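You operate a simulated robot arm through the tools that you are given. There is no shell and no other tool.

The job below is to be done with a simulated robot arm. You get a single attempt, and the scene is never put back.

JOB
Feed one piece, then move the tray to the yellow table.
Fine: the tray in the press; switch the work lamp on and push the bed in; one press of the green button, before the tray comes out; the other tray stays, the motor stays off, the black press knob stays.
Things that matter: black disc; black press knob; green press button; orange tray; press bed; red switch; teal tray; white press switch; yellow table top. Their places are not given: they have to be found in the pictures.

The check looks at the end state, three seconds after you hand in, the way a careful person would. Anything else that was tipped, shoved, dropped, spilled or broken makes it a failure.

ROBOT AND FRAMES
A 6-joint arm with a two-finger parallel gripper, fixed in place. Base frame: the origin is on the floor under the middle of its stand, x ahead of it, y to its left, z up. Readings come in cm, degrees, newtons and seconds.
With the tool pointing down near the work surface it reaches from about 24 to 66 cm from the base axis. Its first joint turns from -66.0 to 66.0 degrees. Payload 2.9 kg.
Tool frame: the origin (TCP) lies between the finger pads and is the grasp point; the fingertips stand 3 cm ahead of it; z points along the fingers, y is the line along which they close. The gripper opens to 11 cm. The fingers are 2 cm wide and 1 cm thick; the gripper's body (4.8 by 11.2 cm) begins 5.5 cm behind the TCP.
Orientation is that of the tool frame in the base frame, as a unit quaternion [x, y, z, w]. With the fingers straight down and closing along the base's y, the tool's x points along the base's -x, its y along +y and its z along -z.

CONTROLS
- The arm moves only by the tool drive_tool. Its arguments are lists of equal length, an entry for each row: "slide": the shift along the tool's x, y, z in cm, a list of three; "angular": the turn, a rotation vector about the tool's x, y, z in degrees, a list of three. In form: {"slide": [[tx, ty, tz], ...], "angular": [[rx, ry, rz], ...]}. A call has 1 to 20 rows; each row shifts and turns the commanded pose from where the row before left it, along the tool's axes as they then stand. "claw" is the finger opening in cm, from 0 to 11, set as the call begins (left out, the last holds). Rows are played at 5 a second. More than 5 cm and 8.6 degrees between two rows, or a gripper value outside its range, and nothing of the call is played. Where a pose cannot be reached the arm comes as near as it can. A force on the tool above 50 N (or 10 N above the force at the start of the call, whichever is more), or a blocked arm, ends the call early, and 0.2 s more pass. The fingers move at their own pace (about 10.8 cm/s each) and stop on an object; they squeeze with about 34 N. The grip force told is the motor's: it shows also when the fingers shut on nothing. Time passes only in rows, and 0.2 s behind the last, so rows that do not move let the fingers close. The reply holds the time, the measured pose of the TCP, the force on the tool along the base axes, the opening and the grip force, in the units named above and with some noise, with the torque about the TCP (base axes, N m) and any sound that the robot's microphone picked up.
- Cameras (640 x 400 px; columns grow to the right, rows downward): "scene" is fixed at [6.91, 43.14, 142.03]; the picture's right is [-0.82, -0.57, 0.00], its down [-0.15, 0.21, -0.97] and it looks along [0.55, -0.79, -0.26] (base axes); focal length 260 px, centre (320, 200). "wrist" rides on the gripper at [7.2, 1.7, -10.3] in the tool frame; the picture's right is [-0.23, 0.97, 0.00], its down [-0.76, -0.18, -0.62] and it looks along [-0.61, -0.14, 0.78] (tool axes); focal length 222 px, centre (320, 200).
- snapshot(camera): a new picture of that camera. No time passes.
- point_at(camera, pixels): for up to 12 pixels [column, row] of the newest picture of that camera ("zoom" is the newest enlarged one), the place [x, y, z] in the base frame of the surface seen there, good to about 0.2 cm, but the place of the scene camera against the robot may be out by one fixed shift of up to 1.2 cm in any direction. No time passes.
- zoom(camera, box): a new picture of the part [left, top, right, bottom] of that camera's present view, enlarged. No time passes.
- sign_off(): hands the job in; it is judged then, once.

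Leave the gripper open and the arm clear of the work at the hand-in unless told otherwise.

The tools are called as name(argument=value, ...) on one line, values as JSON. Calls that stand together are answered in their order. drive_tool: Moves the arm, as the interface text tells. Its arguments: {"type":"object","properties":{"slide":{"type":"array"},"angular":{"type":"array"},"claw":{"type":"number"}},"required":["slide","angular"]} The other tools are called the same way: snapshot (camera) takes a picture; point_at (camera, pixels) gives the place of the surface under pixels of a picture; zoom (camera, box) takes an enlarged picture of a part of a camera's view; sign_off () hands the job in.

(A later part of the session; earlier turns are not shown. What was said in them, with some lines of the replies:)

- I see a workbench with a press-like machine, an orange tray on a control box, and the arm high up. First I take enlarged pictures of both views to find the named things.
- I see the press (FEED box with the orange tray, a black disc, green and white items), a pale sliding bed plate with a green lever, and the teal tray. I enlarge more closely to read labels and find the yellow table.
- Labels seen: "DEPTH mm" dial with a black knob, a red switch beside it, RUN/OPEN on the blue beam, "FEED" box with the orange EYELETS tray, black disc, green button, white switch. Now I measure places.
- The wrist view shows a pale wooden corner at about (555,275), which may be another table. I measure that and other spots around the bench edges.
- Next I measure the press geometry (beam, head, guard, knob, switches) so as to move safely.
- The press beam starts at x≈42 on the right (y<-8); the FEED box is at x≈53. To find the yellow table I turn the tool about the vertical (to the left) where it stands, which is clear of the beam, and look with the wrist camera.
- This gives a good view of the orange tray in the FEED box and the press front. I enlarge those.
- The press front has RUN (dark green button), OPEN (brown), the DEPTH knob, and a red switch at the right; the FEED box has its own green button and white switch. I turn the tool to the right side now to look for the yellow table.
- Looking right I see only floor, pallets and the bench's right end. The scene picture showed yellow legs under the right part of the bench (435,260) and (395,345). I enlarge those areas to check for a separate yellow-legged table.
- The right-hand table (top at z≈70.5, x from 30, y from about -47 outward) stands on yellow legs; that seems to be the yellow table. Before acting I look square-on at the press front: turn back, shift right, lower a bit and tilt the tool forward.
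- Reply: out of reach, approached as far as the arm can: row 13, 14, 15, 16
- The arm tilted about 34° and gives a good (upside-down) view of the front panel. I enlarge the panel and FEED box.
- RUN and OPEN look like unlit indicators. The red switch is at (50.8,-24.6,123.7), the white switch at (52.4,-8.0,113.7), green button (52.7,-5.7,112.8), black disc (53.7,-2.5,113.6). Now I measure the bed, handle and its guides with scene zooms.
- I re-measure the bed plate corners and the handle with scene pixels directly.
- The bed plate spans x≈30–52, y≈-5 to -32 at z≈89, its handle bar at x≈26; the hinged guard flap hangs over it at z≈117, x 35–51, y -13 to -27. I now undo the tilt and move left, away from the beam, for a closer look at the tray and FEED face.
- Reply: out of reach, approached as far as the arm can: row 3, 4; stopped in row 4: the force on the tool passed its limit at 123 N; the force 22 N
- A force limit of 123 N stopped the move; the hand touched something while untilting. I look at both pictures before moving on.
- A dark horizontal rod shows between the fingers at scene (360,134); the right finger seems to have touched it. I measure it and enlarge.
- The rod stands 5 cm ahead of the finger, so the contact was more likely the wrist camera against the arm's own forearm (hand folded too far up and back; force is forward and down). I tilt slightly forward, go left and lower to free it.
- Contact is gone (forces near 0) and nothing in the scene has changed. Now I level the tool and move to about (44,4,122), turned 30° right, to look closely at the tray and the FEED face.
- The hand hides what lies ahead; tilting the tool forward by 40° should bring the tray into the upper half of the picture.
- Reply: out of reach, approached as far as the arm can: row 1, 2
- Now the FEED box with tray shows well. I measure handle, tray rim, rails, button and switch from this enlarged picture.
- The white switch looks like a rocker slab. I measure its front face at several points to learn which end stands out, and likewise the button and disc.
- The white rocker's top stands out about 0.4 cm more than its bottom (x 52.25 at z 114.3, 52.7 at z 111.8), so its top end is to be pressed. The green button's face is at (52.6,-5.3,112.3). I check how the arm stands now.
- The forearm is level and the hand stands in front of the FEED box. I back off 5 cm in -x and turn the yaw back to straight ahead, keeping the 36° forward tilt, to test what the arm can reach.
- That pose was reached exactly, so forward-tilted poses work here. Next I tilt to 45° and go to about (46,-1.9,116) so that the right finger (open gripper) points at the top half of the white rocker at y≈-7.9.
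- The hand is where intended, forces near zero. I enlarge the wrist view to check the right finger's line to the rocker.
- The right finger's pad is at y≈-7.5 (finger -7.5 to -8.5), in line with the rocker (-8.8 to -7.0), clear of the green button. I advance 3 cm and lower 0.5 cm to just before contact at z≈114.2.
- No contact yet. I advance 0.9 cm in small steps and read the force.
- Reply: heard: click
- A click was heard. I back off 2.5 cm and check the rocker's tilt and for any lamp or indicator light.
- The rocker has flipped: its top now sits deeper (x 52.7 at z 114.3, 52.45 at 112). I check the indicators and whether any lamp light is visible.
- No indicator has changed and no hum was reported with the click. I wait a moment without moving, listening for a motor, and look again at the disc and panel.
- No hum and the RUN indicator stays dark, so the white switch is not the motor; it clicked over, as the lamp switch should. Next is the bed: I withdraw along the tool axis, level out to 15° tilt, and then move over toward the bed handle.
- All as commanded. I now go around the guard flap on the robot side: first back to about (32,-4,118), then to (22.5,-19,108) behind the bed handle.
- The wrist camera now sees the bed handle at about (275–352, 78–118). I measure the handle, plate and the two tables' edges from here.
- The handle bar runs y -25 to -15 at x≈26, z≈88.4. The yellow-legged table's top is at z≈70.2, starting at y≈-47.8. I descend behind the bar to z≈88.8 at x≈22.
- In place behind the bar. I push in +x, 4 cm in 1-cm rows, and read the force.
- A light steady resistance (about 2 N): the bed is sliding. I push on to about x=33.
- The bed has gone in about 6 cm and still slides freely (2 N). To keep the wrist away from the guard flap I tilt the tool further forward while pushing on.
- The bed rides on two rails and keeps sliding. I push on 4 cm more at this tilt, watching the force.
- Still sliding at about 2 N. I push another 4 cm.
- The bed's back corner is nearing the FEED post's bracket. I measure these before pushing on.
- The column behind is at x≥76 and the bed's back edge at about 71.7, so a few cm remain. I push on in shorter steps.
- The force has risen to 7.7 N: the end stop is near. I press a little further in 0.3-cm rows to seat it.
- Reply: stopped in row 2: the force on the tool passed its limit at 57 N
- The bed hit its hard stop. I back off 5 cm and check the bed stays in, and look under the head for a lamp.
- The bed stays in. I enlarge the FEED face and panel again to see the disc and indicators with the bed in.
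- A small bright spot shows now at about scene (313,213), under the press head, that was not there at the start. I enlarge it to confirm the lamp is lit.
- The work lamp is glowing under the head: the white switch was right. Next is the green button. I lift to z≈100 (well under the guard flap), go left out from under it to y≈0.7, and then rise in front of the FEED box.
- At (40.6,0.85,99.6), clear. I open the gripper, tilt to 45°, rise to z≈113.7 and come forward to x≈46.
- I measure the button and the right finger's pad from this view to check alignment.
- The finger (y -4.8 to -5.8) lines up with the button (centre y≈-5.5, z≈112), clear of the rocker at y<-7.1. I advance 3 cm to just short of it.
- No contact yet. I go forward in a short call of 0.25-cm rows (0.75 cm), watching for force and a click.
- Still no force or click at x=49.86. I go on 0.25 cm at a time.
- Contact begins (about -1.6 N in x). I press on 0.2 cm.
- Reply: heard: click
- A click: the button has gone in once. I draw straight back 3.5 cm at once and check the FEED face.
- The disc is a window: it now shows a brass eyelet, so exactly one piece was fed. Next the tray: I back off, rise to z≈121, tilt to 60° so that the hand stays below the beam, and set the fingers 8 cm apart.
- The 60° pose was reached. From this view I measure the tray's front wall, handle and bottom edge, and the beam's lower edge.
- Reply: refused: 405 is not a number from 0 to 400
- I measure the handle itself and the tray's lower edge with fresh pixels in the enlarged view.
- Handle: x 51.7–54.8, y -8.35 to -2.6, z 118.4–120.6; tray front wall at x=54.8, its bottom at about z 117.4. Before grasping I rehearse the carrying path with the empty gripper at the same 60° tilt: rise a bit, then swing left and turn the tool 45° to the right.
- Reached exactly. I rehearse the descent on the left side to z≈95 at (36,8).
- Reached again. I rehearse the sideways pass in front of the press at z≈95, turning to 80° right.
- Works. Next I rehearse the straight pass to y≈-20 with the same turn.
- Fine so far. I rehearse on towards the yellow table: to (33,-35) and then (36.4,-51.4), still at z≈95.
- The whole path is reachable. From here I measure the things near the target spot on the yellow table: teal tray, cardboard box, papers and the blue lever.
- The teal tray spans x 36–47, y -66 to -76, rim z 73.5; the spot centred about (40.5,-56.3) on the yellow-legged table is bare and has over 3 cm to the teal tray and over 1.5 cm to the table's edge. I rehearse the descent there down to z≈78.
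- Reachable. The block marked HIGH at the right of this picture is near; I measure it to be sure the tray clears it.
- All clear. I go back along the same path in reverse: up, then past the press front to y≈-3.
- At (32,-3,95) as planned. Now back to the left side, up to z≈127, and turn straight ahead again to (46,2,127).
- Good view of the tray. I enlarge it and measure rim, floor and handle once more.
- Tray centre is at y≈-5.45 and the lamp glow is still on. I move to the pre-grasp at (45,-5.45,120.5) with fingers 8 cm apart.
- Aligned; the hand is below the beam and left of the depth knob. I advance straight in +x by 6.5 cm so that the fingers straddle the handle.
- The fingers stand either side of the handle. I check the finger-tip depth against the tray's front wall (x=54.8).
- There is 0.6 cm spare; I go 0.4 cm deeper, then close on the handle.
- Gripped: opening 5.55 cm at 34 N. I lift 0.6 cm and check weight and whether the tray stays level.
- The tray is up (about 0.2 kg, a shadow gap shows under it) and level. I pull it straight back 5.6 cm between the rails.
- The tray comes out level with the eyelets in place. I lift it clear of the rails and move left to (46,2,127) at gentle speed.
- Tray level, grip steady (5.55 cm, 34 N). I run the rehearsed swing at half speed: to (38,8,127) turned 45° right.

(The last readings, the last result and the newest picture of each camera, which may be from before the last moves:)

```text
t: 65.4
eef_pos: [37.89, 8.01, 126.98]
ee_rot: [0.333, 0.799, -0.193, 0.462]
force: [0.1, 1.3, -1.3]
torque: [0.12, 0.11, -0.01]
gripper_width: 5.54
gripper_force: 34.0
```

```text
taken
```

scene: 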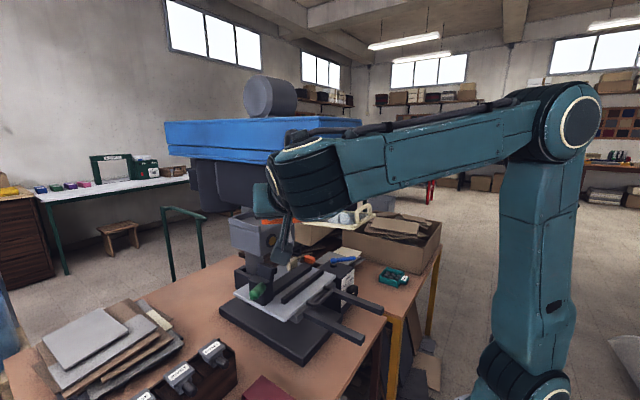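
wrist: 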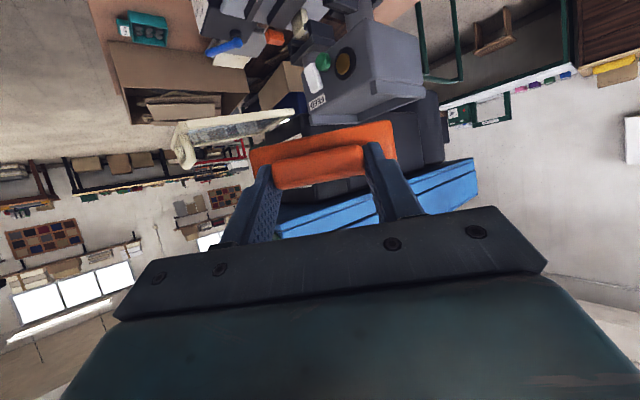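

Steady. I shift 2 cm further back from the press and start the descent on the left side, 2 cm per row.

drive_tool(slide=[[0.53, -0.354, -0.918], [0.53, -0.354, -0.918], [1.3, 0, 0.75], [1.732, 0, 1.0], [1.732, 0, 1.0], [1.732, 0, 1.0], [1.732, 0, 1.0], [1.732, 0, 1.0], [1.732, 0, 1.0], [1.732, 0, 1.0]], angular=[[0, 0, 0], [0, 0, 0], [0, 0, 0], [0, 0, 0], [0, 0, 0], [0, 0, 0], [0, 0, 0], [0, 0, 0], [0, 0, 0], [0, 0, 0]])

snapshot(camera="wrist")

```text
t: 67.6
eef_pos: [36.91, 8.06, 110.64]
ee_rot: [0.333, 0.8, -0.192, 0.462]
force: [-0.3, 1.0, -0.9]
torque: [0.06, 0.1, -0.02]
gripper_width: 5.58
gripper_force: 33.7
out of reach, approached as far as the arm can: row 1, 2
```

```text
taken
```

wrist: 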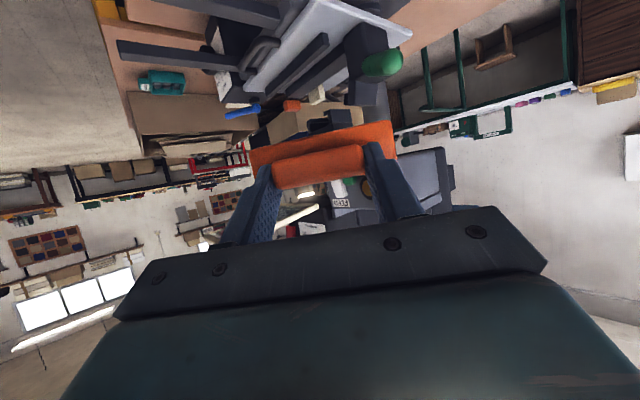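

The first two rows were at the arm's limit, but the tray stayed level and is now at z≈110.6. I continue down to z≈95.

drive_tool(slide=[[1.732, 0, 1.0], [1.732, 0, 1.0], [1.732, 0, 1.0], [1.732, 0, 1.0], [1.732, 0, 1.0], [1.732, 0, 1.0], [1.732, 0, 1.0], [1.3, 0, 0.75]], angular=[[0, 0, 0], [0, 0, 0], [0, 0, 0], [0, 0, 0], [0, 0, 0], [0, 0, 0], [0, 0, 0], [0, 0, 0]])

snapshot(camera="wrist")

snapshot(camera="scene")

```text
t: 69.4
eef_pos: [36.84, 8.11, 95.15]
ee_rot: [0.332, 0.8, -0.192, 0.462]
force: [0.3, 0.3, -2.1]
torque: [0.07, 0.05, 0.0]
gripper_width: 5.59
gripper_force: 34.3
```

```text
taken
```

wrist: 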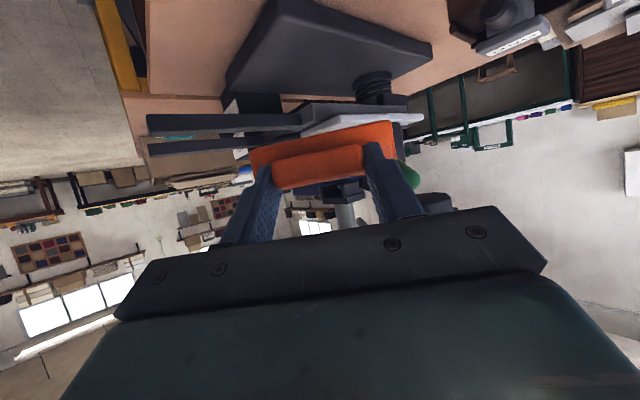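

```text
taken
```

scene: 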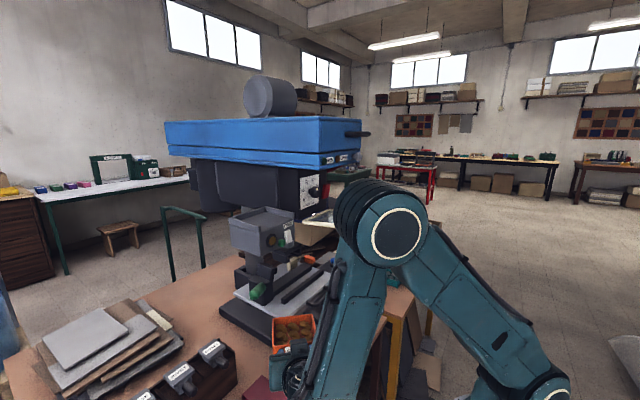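

I check the height and reach of the two bed rails before passing the tray over them.

point_at(camera="wrist", pixels=[[150, 118], [200, 117], [155, 146], [200, 143], [160, 130], [280, 118], [240, 145], [255, 152], [385, 124], [320, 150], [410, 175], [345, 120]])

zoom(camera="scene", box=[230, 250, 410, 380])

```text
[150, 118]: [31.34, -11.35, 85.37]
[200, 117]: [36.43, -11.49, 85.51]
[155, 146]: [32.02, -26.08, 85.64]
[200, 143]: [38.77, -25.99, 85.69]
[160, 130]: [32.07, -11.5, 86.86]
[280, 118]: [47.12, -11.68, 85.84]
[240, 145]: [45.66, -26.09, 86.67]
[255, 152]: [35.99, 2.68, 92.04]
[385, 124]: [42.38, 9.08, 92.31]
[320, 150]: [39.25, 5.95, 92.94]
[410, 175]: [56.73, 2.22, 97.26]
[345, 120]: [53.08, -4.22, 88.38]
```

```text
3.08 times, centred on (320, 315) of scene
```

zoom: 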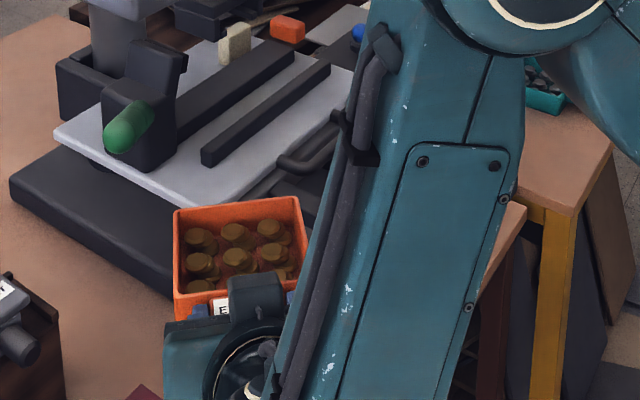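

Rails' tops are at z≈87 with front ends at x≈31; the tray's bottom is at about 92. I run the sideways pass at half speed, first turning to 80° at (32,-3).

drive_tool(slide=[[-0.221, -1.127, 0.383], [-0.255, -1.098, 0.442], [-0.288, -1.065, 0.499], [-0.32, -1.028, 0.555], [-0.351, -0.986, 0.608], [-0.381, -0.942, 0.659], [-0.409, -0.894, 0.708], [-0.435, -0.842, 0.753], [-0.46, -0.787, 0.797], [-0.483, -0.73, 0.837]], angular=[[3.031, 0, 1.75], [3.031, 0, 1.75], [3.031, 0, 1.75], [3.031, 0, 1.75], [3.031, 0, 1.75], [3.031, 0, 1.75], [3.031, 0, 1.75], [3.031, 0, 1.75], [3.031, 0, 1.75], [3.031, 0, 1.75]])

snapshot(camera="wrist")

snapshot(camera="scene")

```text
t: 71.6
eef_pos: [31.93, -3.07, 95.16]
ee_rot: [0.558, 0.663, -0.322, 0.382]
force: [0.0, -0.1, -1.7]
torque: [0.11, -0.01, 0.01]
gripper_width: 5.58
gripper_force: 34.0
```

```text
taken
```

wrist: 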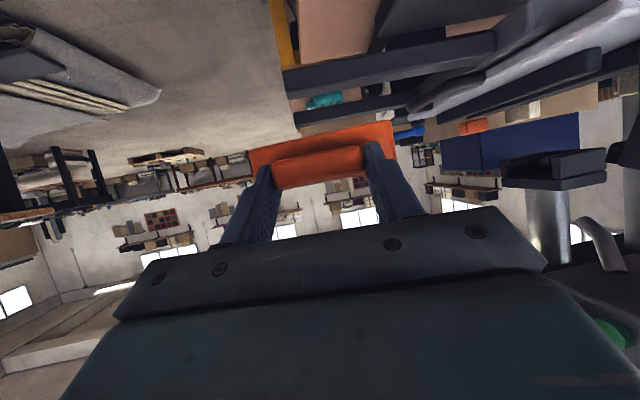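

```text
taken
```

scene: 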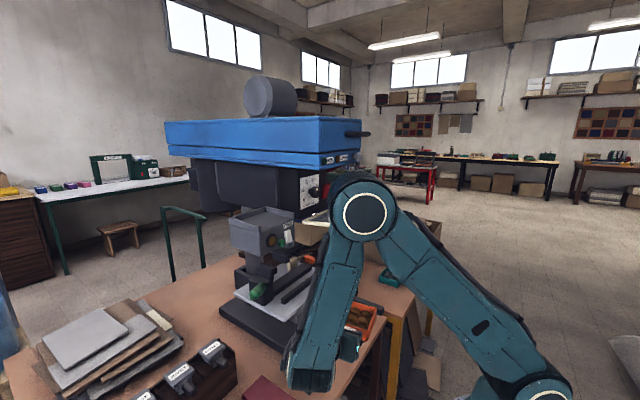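

All is level and steady. I pass straight along to y≈-20, 1.7 cm per row.

drive_tool(slide=[[-0.837, -0.295, 1.45], [-0.837, -0.295, 1.45], [-0.837, -0.295, 1.45], [-0.837, -0.295, 1.45], [-0.837, -0.295, 1.45], [-0.837, -0.295, 1.45], [-0.837, -0.295, 1.45], [-0.837, -0.295, 1.45], [-0.837, -0.295, 1.45], [-0.837, -0.295, 1.45]], angular=[[0, 0, 0], [0, 0, 0], [0, 0, 0], [0, 0, 0], [0, 0, 0], [0, 0, 0], [0, 0, 0], [0, 0, 0], [0, 0, 0], [0, 0, 0]])

snapshot(camera="scene")

```text
t: 73.8
eef_pos: [32.02, -20.12, 95.27]
ee_rot: [0.558, 0.662, -0.322, 0.382]
force: [0.1, -0.7, -0.6]
torque: [0.11, -0.01, 0.01]
gripper_width: 5.57
gripper_force: 34.2
```

```text
taken
```

scene: 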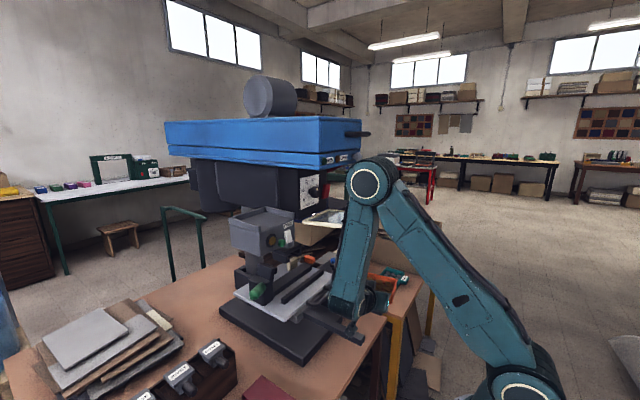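

Good. I carry on to (33,-35), turning back to 60°.

drive_tool(slide=[[-0.742, -0.16, 1.286], [-0.739, -0.212, 1.28], [-0.735, -0.263, 1.273], [-0.73, -0.315, 1.264], [-0.724, -0.365, 1.254], [-0.717, -0.416, 1.242], [-0.71, -0.465, 1.229], [-0.701, -0.515, 1.214], [-0.692, -0.563, 1.198], [-0.681, -0.611, 1.18]], angular=[[-1.732, 0, -1], [-1.732, 0, -1], [-1.732, 0, -1], [-1.732, 0, -1], [-1.732, 0, -1], [-1.732, 0, -1], [-1.732, 0, -1], [-1.732, 0, -1], [-1.732, 0, -1], [-1.732, 0, -1]])

snapshot(camera="scene")

```text
t: 76.0
eef_pos: [33.11, -34.94, 95.27]
ee_rot: [0.435, 0.749, -0.252, 0.432]
force: [0.3, -0.3, -1.9]
torque: [0.14, 0.08, 0.03]
gripper_width: 5.54
gripper_force: 34.1
```

```text
taken
```

scene: 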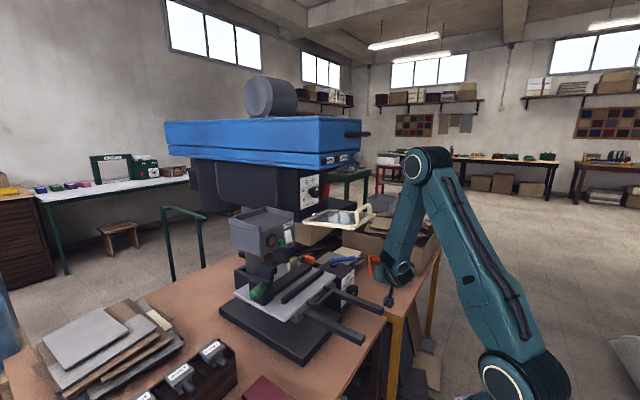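

Still level and steady. I go on to above the target at (35.3,-50.1,95).

drive_tool(slide=[[-0.711, -0.556, 1.232], [-0.706, -0.581, 1.224], [-0.701, -0.605, 1.214], [-0.696, -0.629, 1.205], [-0.69, -0.654, 1.195], [-0.684, -0.678, 1.186], [-0.678, -0.702, 1.175], [-0.672, -0.725, 1.164], [-0.666, -0.749, 1.153], [-0.659, -0.771, 1.141]], angular=[[-0.866, 0, -0.5], [-0.866, 0, -0.5], [-0.866, 0, -0.5], [-0.866, 0, -0.5], [-0.866, 0, -0.5], [-0.866, 0, -0.5], [-0.866, 0, -0.5], [-0.866, 0, -0.5], [-0.866, 0, -0.5], [-0.866, 0, -0.5]])

snapshot(camera="scene")

zoom(camera="scene", box=[340, 220, 460, 320])

snapshot(camera="wrist")

```text
t: 78.2
eef_pos: [35.3, -49.98, 95.03]
ee_rot: [0.367, 0.784, -0.212, 0.453]
force: [0.8, 0.1, -2.7]
torque: [0.07, 0.03, -0.04]
gripper_width: 5.55
gripper_force: 33.9
```

```text
taken
```

scene: 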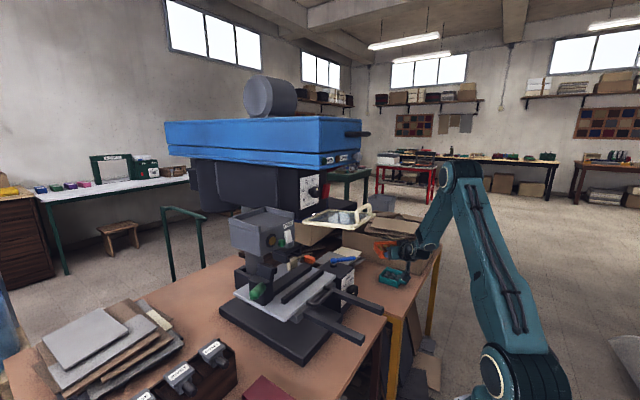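

```text
4.00 times, centred on (400, 270) of scene
```

zoom: 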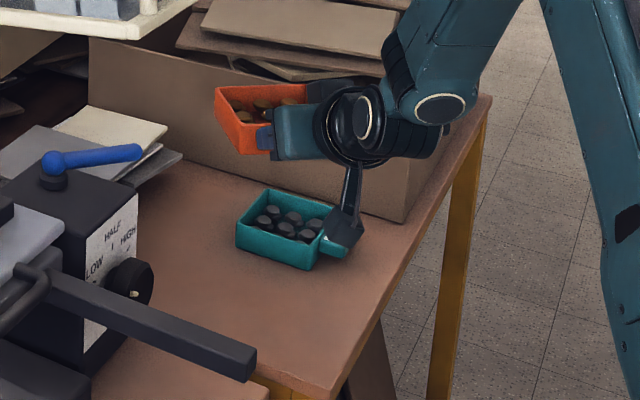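

```text
taken
```

wrist: 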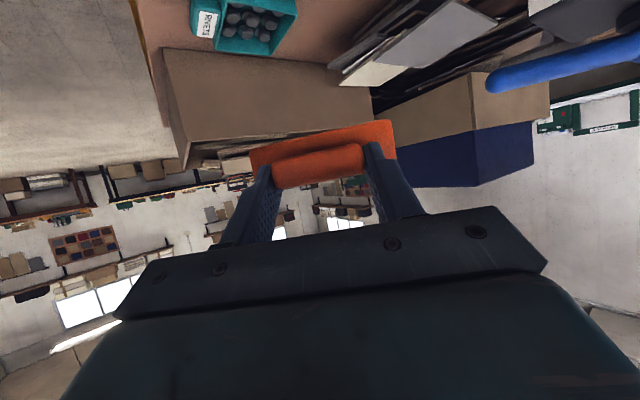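

The tray hangs level above the free spot. Before lowering I measure exactly where the yellow table's left edge runs.

zoom(camera="scene", box=[360, 250, 440, 320])

point_at(camera="zoom", pixels=[[60, 395], [120, 395], [170, 395], [200, 395], [60, 340], [100, 340], [140, 340], [250, 300], [300, 390], [330, 395], [60, 280], [350, 300]])

point_at(camera="wrist", pixels=[[310, 5], [380, 5], [300, 40], [400, 3], [150, 20], [155, 45], [330, 30], [285, 3]])

```text
5.71 times, centred on (400, 285) of scene
```

zoom: 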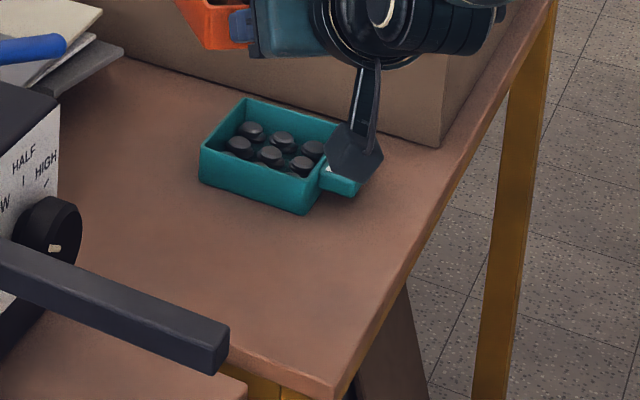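

```text
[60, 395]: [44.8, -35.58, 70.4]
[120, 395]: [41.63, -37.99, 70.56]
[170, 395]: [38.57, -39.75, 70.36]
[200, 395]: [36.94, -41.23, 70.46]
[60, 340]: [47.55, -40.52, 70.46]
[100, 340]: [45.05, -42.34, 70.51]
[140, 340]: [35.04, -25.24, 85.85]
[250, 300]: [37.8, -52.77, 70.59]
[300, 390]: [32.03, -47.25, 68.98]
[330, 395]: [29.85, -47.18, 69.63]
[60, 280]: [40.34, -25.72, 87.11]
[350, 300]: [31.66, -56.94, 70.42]
```

```text
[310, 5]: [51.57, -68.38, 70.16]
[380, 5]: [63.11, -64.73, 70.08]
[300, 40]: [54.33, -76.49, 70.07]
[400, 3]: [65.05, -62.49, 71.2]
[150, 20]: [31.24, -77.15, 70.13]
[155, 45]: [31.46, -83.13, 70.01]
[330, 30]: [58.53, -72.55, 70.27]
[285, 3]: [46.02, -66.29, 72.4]
```

The yellow table's left edge runs at y≈-48.2, front edge x≈30.3. I shift 0.9 cm further onto it and lower to about 2 cm above the top.

drive_tool(slide=[[-0.43, -0.3, 0.742], [1.3, 0, 0.75], [1.689, 0, 0.975], [1.689, 0, 0.975], [1.689, 0, 0.975], [1.689, 0, 0.975], [1.689, 0, 0.975], [1.689, 0, 0.975], [1.689, 0, 0.975], [1.689, 0, 0.975], [1.689, 0, 0.975], [0.87, 0, 0.5]], angular=[[0, 0, 0], [0, 0, 0], [0, 0, 0], [0, 0, 0], [0, 0, 0], [0, 0, 0], [0, 0, 0], [0, 0, 0], [0, 0, 0], [0, 0, 0], [0, 0, 0], [0, 0, 0]])

snapshot(camera="wrist")

snapshot(camera="scene")

zoom(camera="scene", box=[350, 230, 450, 320])

```text
t: 80.8
eef_pos: [35.71, -50.87, 75.08]
ee_rot: [0.367, 0.785, -0.211, 0.452]
force: [0.0, -0.4, -1.4]
torque: [0.09, 0.08, 0.01]
gripper_width: 5.55
gripper_force: 33.6
```

```text
taken
```

wrist: 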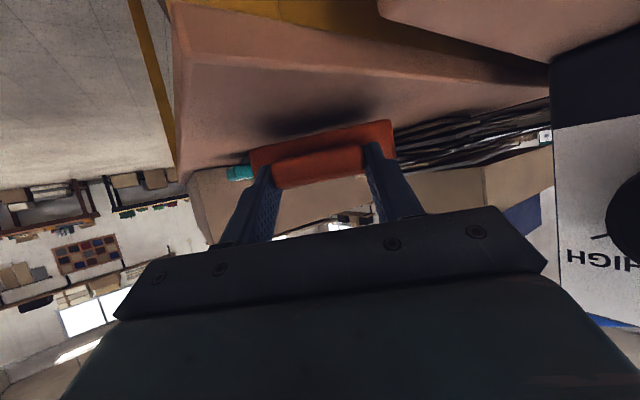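

```text
taken
```

scene: 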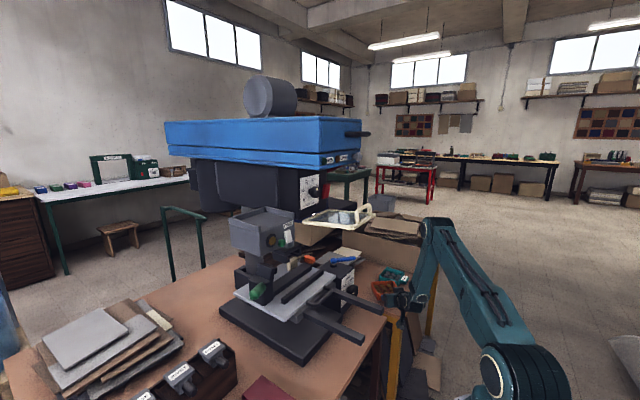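

```text
4.44 times, centred on (400, 275) of scene
```

zoom: 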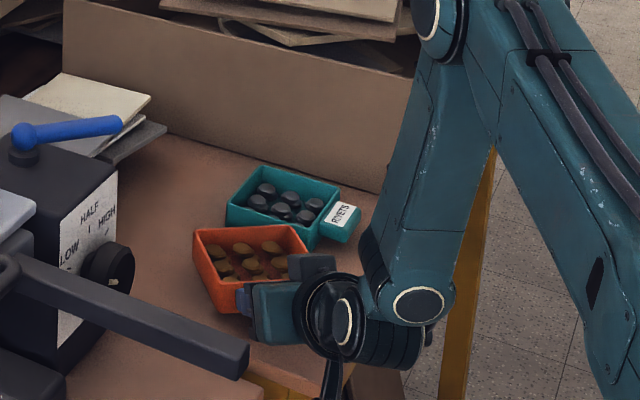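

The tray is just above the table. I check the gap to the teal tray and the table's edge with measured points.

point_at(camera="zoom", pixels=[[196, 232], [218, 308], [290, 229], [232, 218], [315, 240], [262, 170], [200, 250], [310, 225], [240, 290], [250, 325]])

point_at(camera="wrist", pixels=[[240, 172], [255, 160], [388, 128], [300, 120], [340, 110], [255, 150], [385, 150], [320, 160], [190, 60], [400, 60]])

```text
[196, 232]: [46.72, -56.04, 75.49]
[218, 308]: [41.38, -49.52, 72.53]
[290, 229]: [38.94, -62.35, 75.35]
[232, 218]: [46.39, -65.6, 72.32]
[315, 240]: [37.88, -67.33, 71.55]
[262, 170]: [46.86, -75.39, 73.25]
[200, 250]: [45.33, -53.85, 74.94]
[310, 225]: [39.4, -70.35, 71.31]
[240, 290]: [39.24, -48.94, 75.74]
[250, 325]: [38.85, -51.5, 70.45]
```

```text
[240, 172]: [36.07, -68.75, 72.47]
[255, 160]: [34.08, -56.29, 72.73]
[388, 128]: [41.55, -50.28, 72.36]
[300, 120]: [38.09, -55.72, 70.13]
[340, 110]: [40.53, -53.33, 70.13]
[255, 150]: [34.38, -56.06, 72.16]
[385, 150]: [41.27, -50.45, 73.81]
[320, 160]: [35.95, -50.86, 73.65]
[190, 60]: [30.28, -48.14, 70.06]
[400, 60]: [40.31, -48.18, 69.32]
```

Gaps: about 3 cm to the teal tray and 2.1 cm to the table's edge. I lower 1.5 cm, then feel for the table in small steps.

drive_tool(slide=[[0.65, 0, 0.375], [0.65, 0, 0.375]], angular=[[0, 0, 0], [0, 0, 0]])

drive_tool(slide=[[0.173, 0, 0.1], [0.173, 0, 0.1]], angular=[[0, 0, 0], [0, 0, 0]])

```text
t: 81.4
eef_pos: [35.64, -50.95, 73.6]
ee_rot: [0.367, 0.785, -0.212, 0.453]
force: [-0.3, -0.9, -2.0]
torque: [0.06, 0.06, 0.0]
gripper_width: 5.56
gripper_force: 33.9
```

```text
t: 82.0
eef_pos: [35.8, -51.01, 73.54]
ee_rot: [0.365, 0.783, -0.213, 0.457]
force: [-3.2, 6.0, 17.1]
torque: [-0.1, -0.29, 0.02]
gripper_width: 5.58
gripper_force: 34.3
```

Contact: +17 N upward at z≈73.5, so the tray is on the table. I ease up 0.3 cm to take off the pressure.

drive_tool(slide=[[-0.22, 0, -0.127]], angular=[[0, 0, 0]])

snapshot(camera="wrist")

zoom(camera="wrist", box=[200, 80, 440, 220])

point_at(camera="wrist", pixels=[[255, 152], [388, 126], [320, 140], [255, 160], [300, 125], [280, 135]])

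```text
t: 82.4
eef_pos: [35.74, -50.98, 73.57]
ee_rot: [0.367, 0.784, -0.212, 0.454]
force: [2.4, -2.6, 7.3]
torque: [-0.69, -0.82, 0.01]
gripper_width: 5.54
gripper_force: 33.8
```

```text
taken
```

wrist: 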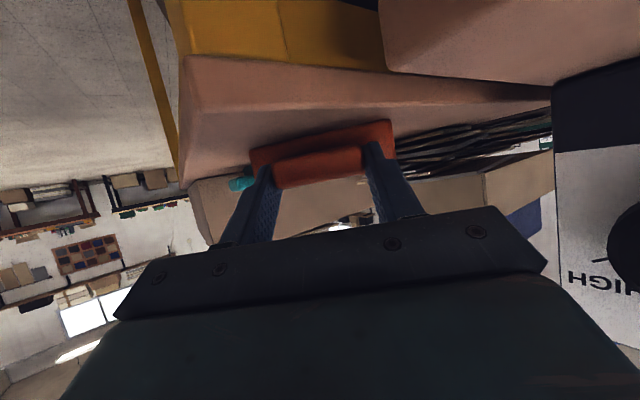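

```text
2.67 times, centred on (320, 150) of wrist
```

zoom: 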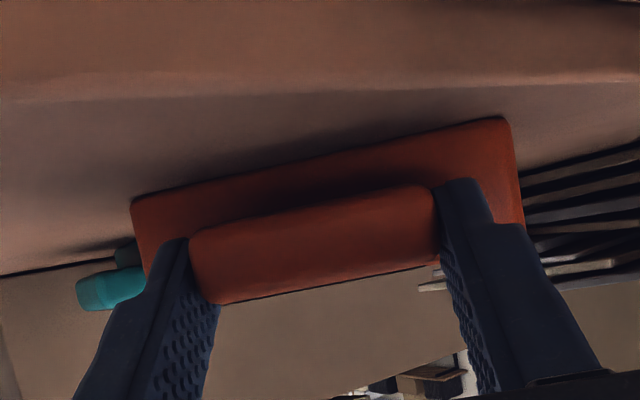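

```text
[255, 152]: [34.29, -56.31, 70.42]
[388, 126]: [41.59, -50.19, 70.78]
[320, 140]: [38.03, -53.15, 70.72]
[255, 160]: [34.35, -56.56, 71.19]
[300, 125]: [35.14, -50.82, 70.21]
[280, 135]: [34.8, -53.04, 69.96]
```

The far edge carries the load (torque shows), the front edge being a hair high. I tilt the tool 1.3° up so that the tray lies flat, and read the force.

drive_tool(slide=[[0, 0, 0]], angular=[[0, -1.3, 0]])

```text
t: 82.8
eef_pos: [35.57, -51.07, 73.41]
ee_rot: [0.364, 0.779, -0.216, 0.462]
force: [0.0, -1.6, 7.0]
torque: [-0.05, -0.39, -0.05]
gripper_width: 5.55
gripper_force: 33.9
```

The torque has dropped and the tray is resting on the table. I open the fingers to 8 cm.

drive_tool(slide=[[0, 0, 0], [0, 0, 0], [0, 0, 0]], angular=[[0, 0, 0], [0, 0, 0], [0, 0, 0]], claw=8)

snapshot(camera="wrist")

zoom(camera="wrist", box=[200, 80, 440, 220])

zoom(camera="scene", box=[350, 230, 450, 320])

```text
t: 83.6
eef_pos: [35.62, -50.88, 73.49]
ee_rot: [0.364, 0.779, -0.215, 0.462]
force: [-0.6, 0.5, 0.0]
torque: [0.02, 0.0, -0.01]
gripper_width: 7.98
gripper_force: 0.0
```

```text
taken
```

wrist: 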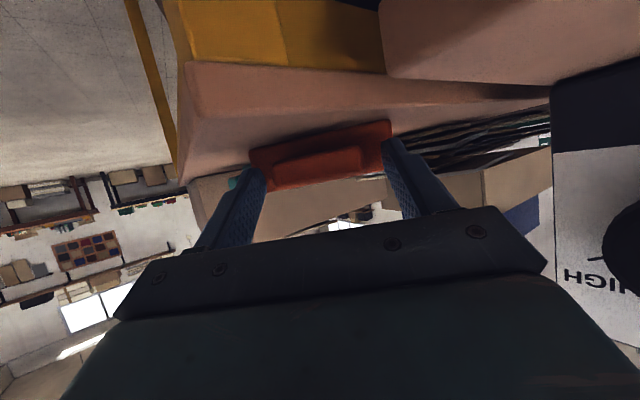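

```text
2.67 times, centred on (320, 150) of wrist
```

zoom: 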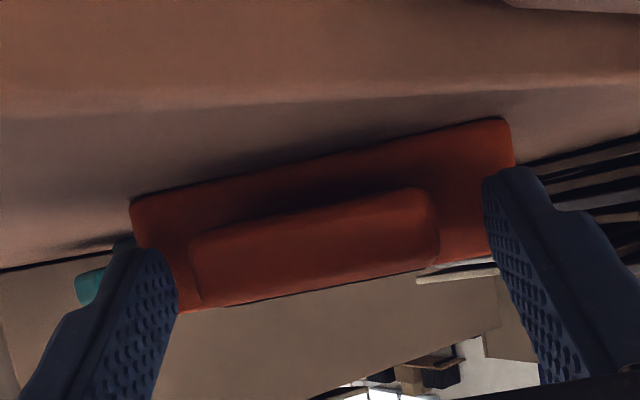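

```text
4.44 times, centred on (400, 275) of scene
```

zoom: 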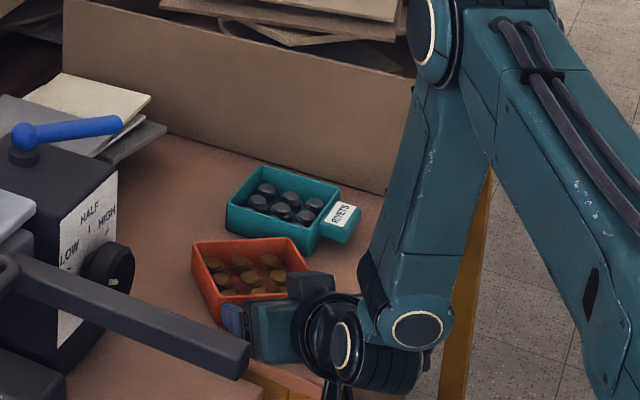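

Released with no force left; the tray stands flat on the yellow table with its eyelets. I draw the hand straight back off the handle, then raise it.

drive_tool(slide=[[0.5, 0, -1.0], [0.65, 0, -1.54], [0.65, 0, -1.54], [-0.44, 0, -2.5], [-1.75, 0, -0.96], [-1.75, 0, -0.96], [-1.75, 0, -0.96], [-1.75, 0, -0.96], [-1.75, 0, -0.96], [-1.75, 0, -0.96], [-1.75, 0, -0.96], [-1.75, 0, -0.96]], angular=[[0, 0, 0], [0, 0, 0], [0, 0, 0], [0, 0, 0], [0, 0, 0], [0, 0, 0], [0, 0, 0], [0, 0, 0], [0, 0, 0], [0, 0, 0], [0, 0, 0], [0, 0, 0]])

snapshot(camera="scene")

zoom(camera="scene", box=[350, 230, 450, 320])

snapshot(camera="wrist")

```text
t: 86.2
eef_pos: [31.54, -45.93, 91.47]
ee_rot: [0.364, 0.78, -0.215, 0.461]
force: [0.1, 0.1, 1.0]
torque: [0.02, -0.05, 0.0]
gripper_width: 7.99
gripper_force: 0.1
```

```text
taken
```

scene: 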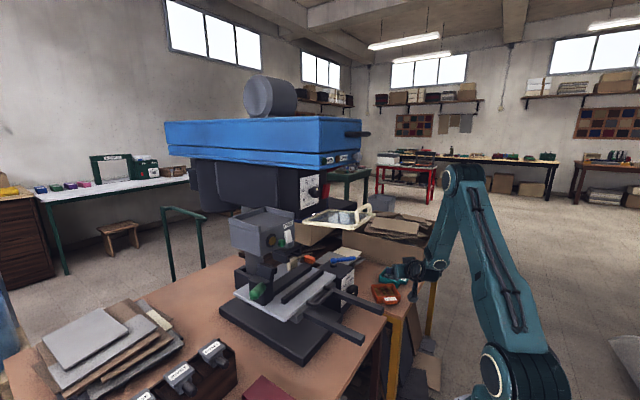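

```text
4.44 times, centred on (400, 275) of scene
```

zoom: 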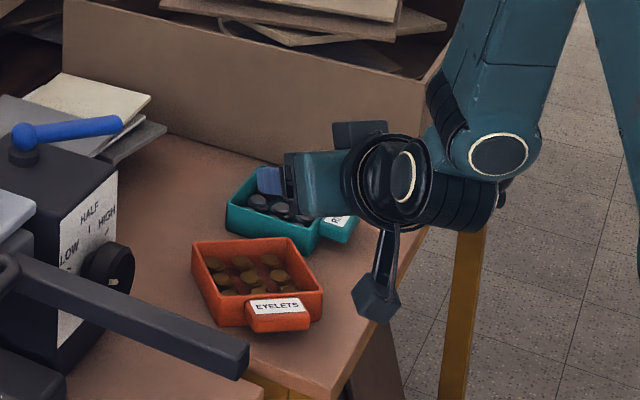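

```text
taken
```

wrist: 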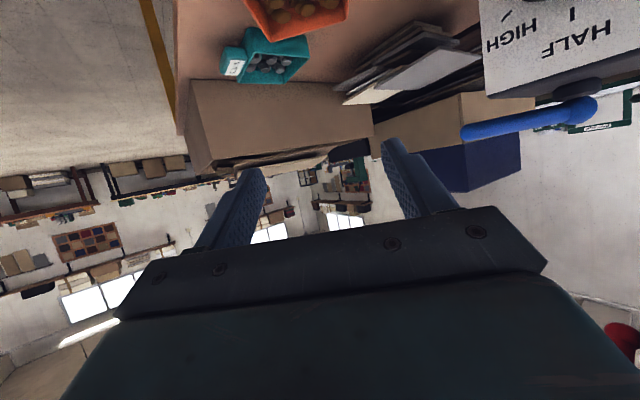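

The tray stands flat and neatly on the yellow table, the teal tray is untouched. I raise the arm further clear and open the gripper fully, then do a last check of the whole scene.

drive_tool(slide=[[-1.75, 0, -0.96], [-1.75, 0, -0.96], [-1.75, 0, -0.96], [-1.75, 0, -0.96], [-1.75, 0, -0.96], [-1.75, 0, -0.96]], angular=[[0, 0, 0], [0, 0, 0], [0, 0, 0], [0, 0, 0], [0, 0, 0], [0, 0, 0]], claw=11)

snapshot(camera="scene")

zoom(camera="scene", box=[220, 130, 390, 240])

zoom(camera="scene", box=[210, 220, 420, 370])

zoom(camera="scene", box=[290, 140, 380, 220])

```text
t: 87.6
eef_pos: [31.67, -45.91, 103.41]
ee_rot: [0.365, 0.779, -0.216, 0.462]
force: [0.0, 0.5, -0.4]
torque: [0.04, -0.03, -0.02]
gripper_width: 10.99
gripper_force: 0.1
```

```text
taken
```

scene: 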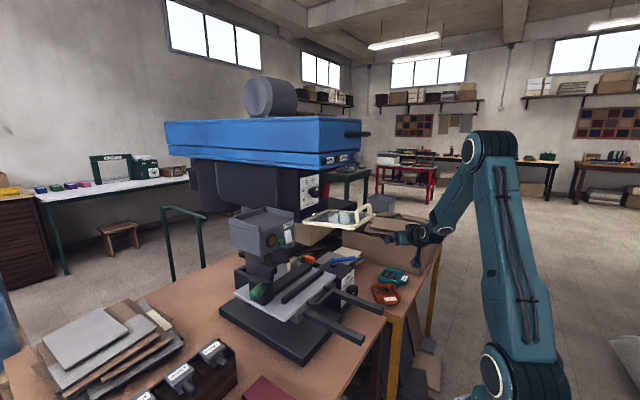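

```text
3.64 times, centred on (305, 185) of scene
```

zoom: 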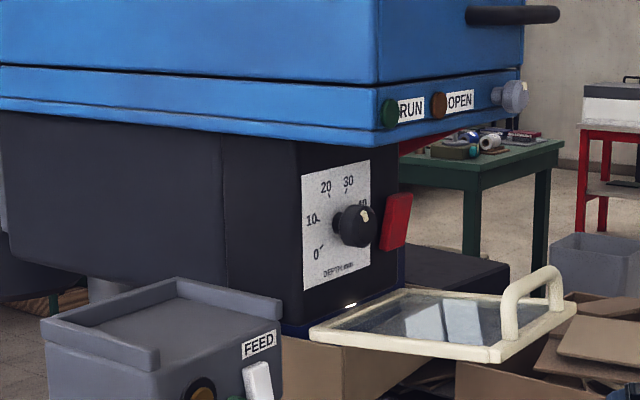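

```text
2.67 times, centred on (315, 295) of scene
```

zoom: 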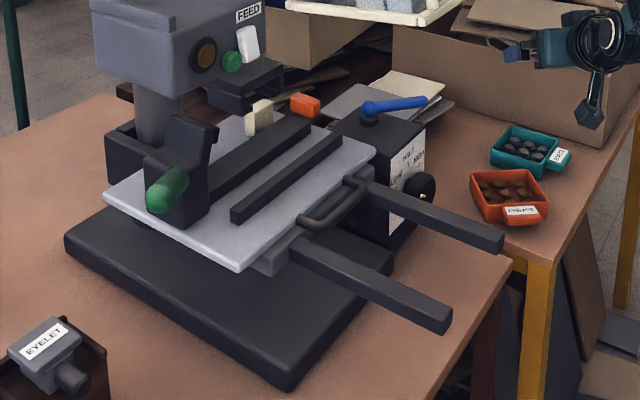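

```text
5.00 times, centred on (335, 180) of scene
```

zoom: 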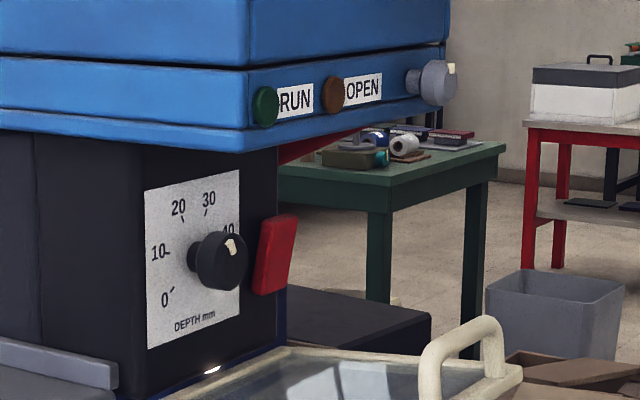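

Everything looks right: lamp glowing, RUN dark, red switch and depth knob unchanged, one eyelet in the window, both trays upright on the yellow table. One last check that the bed has not crept back.

point_at(camera="scene", pixels=[[251, 294], [285, 318], [306, 306], [303, 321], [337, 275]])

zoom(camera="scene", box=[230, 240, 350, 330])

```text
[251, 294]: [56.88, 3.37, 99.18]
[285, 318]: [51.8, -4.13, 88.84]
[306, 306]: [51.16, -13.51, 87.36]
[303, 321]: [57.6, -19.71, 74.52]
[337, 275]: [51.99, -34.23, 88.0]
```

```text
4.44 times, centred on (290, 285) of scene
```

zoom: 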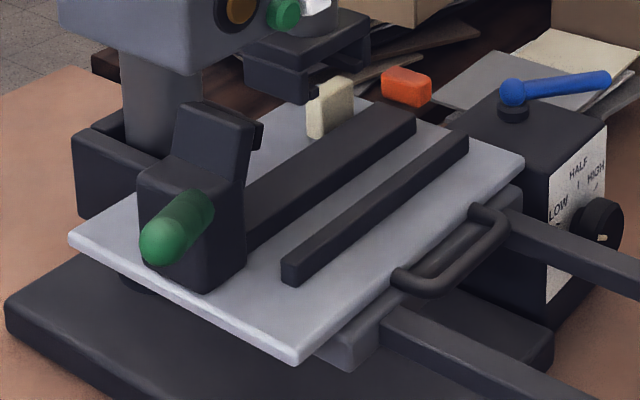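

The bed's front edge is still at x≈51.8, exactly where the stop left it. The gripper is open and the arm clear, so I hand the job in.

sign_off()

```text
The job is handed in.
```

The job is handed in, and every step was done. The last pictures show:

- **Lamp:** on. The white press switch clicked over and the lamp is glowing under the press head.
- **Bed:** pushed in to its end stop, and it has not moved back.
- **Feed:** the green button was pressed once. One eyelet now shows in the round window that was the black disc, and the tray came out only after that.
- **Orange tray:** flat on the table with yellow legs, about 3 cm from the teal tray, with its eyelets still inside. I took this as the yellow table because of its legs; its top is brown.
- **Left alone:** the teal tray, the red switch and the black depth knob look unchanged. The RUN light stayed dark and no motor was heard.

**Force stops:** the arm stopped on force twice. At the start, while I was looking around, it stopped at 123 N. I think the wrist camera touched the arm's own forearm, and nothing in the scene looked moved. The second stop, at 57 N, was the bed reaching its end stop.
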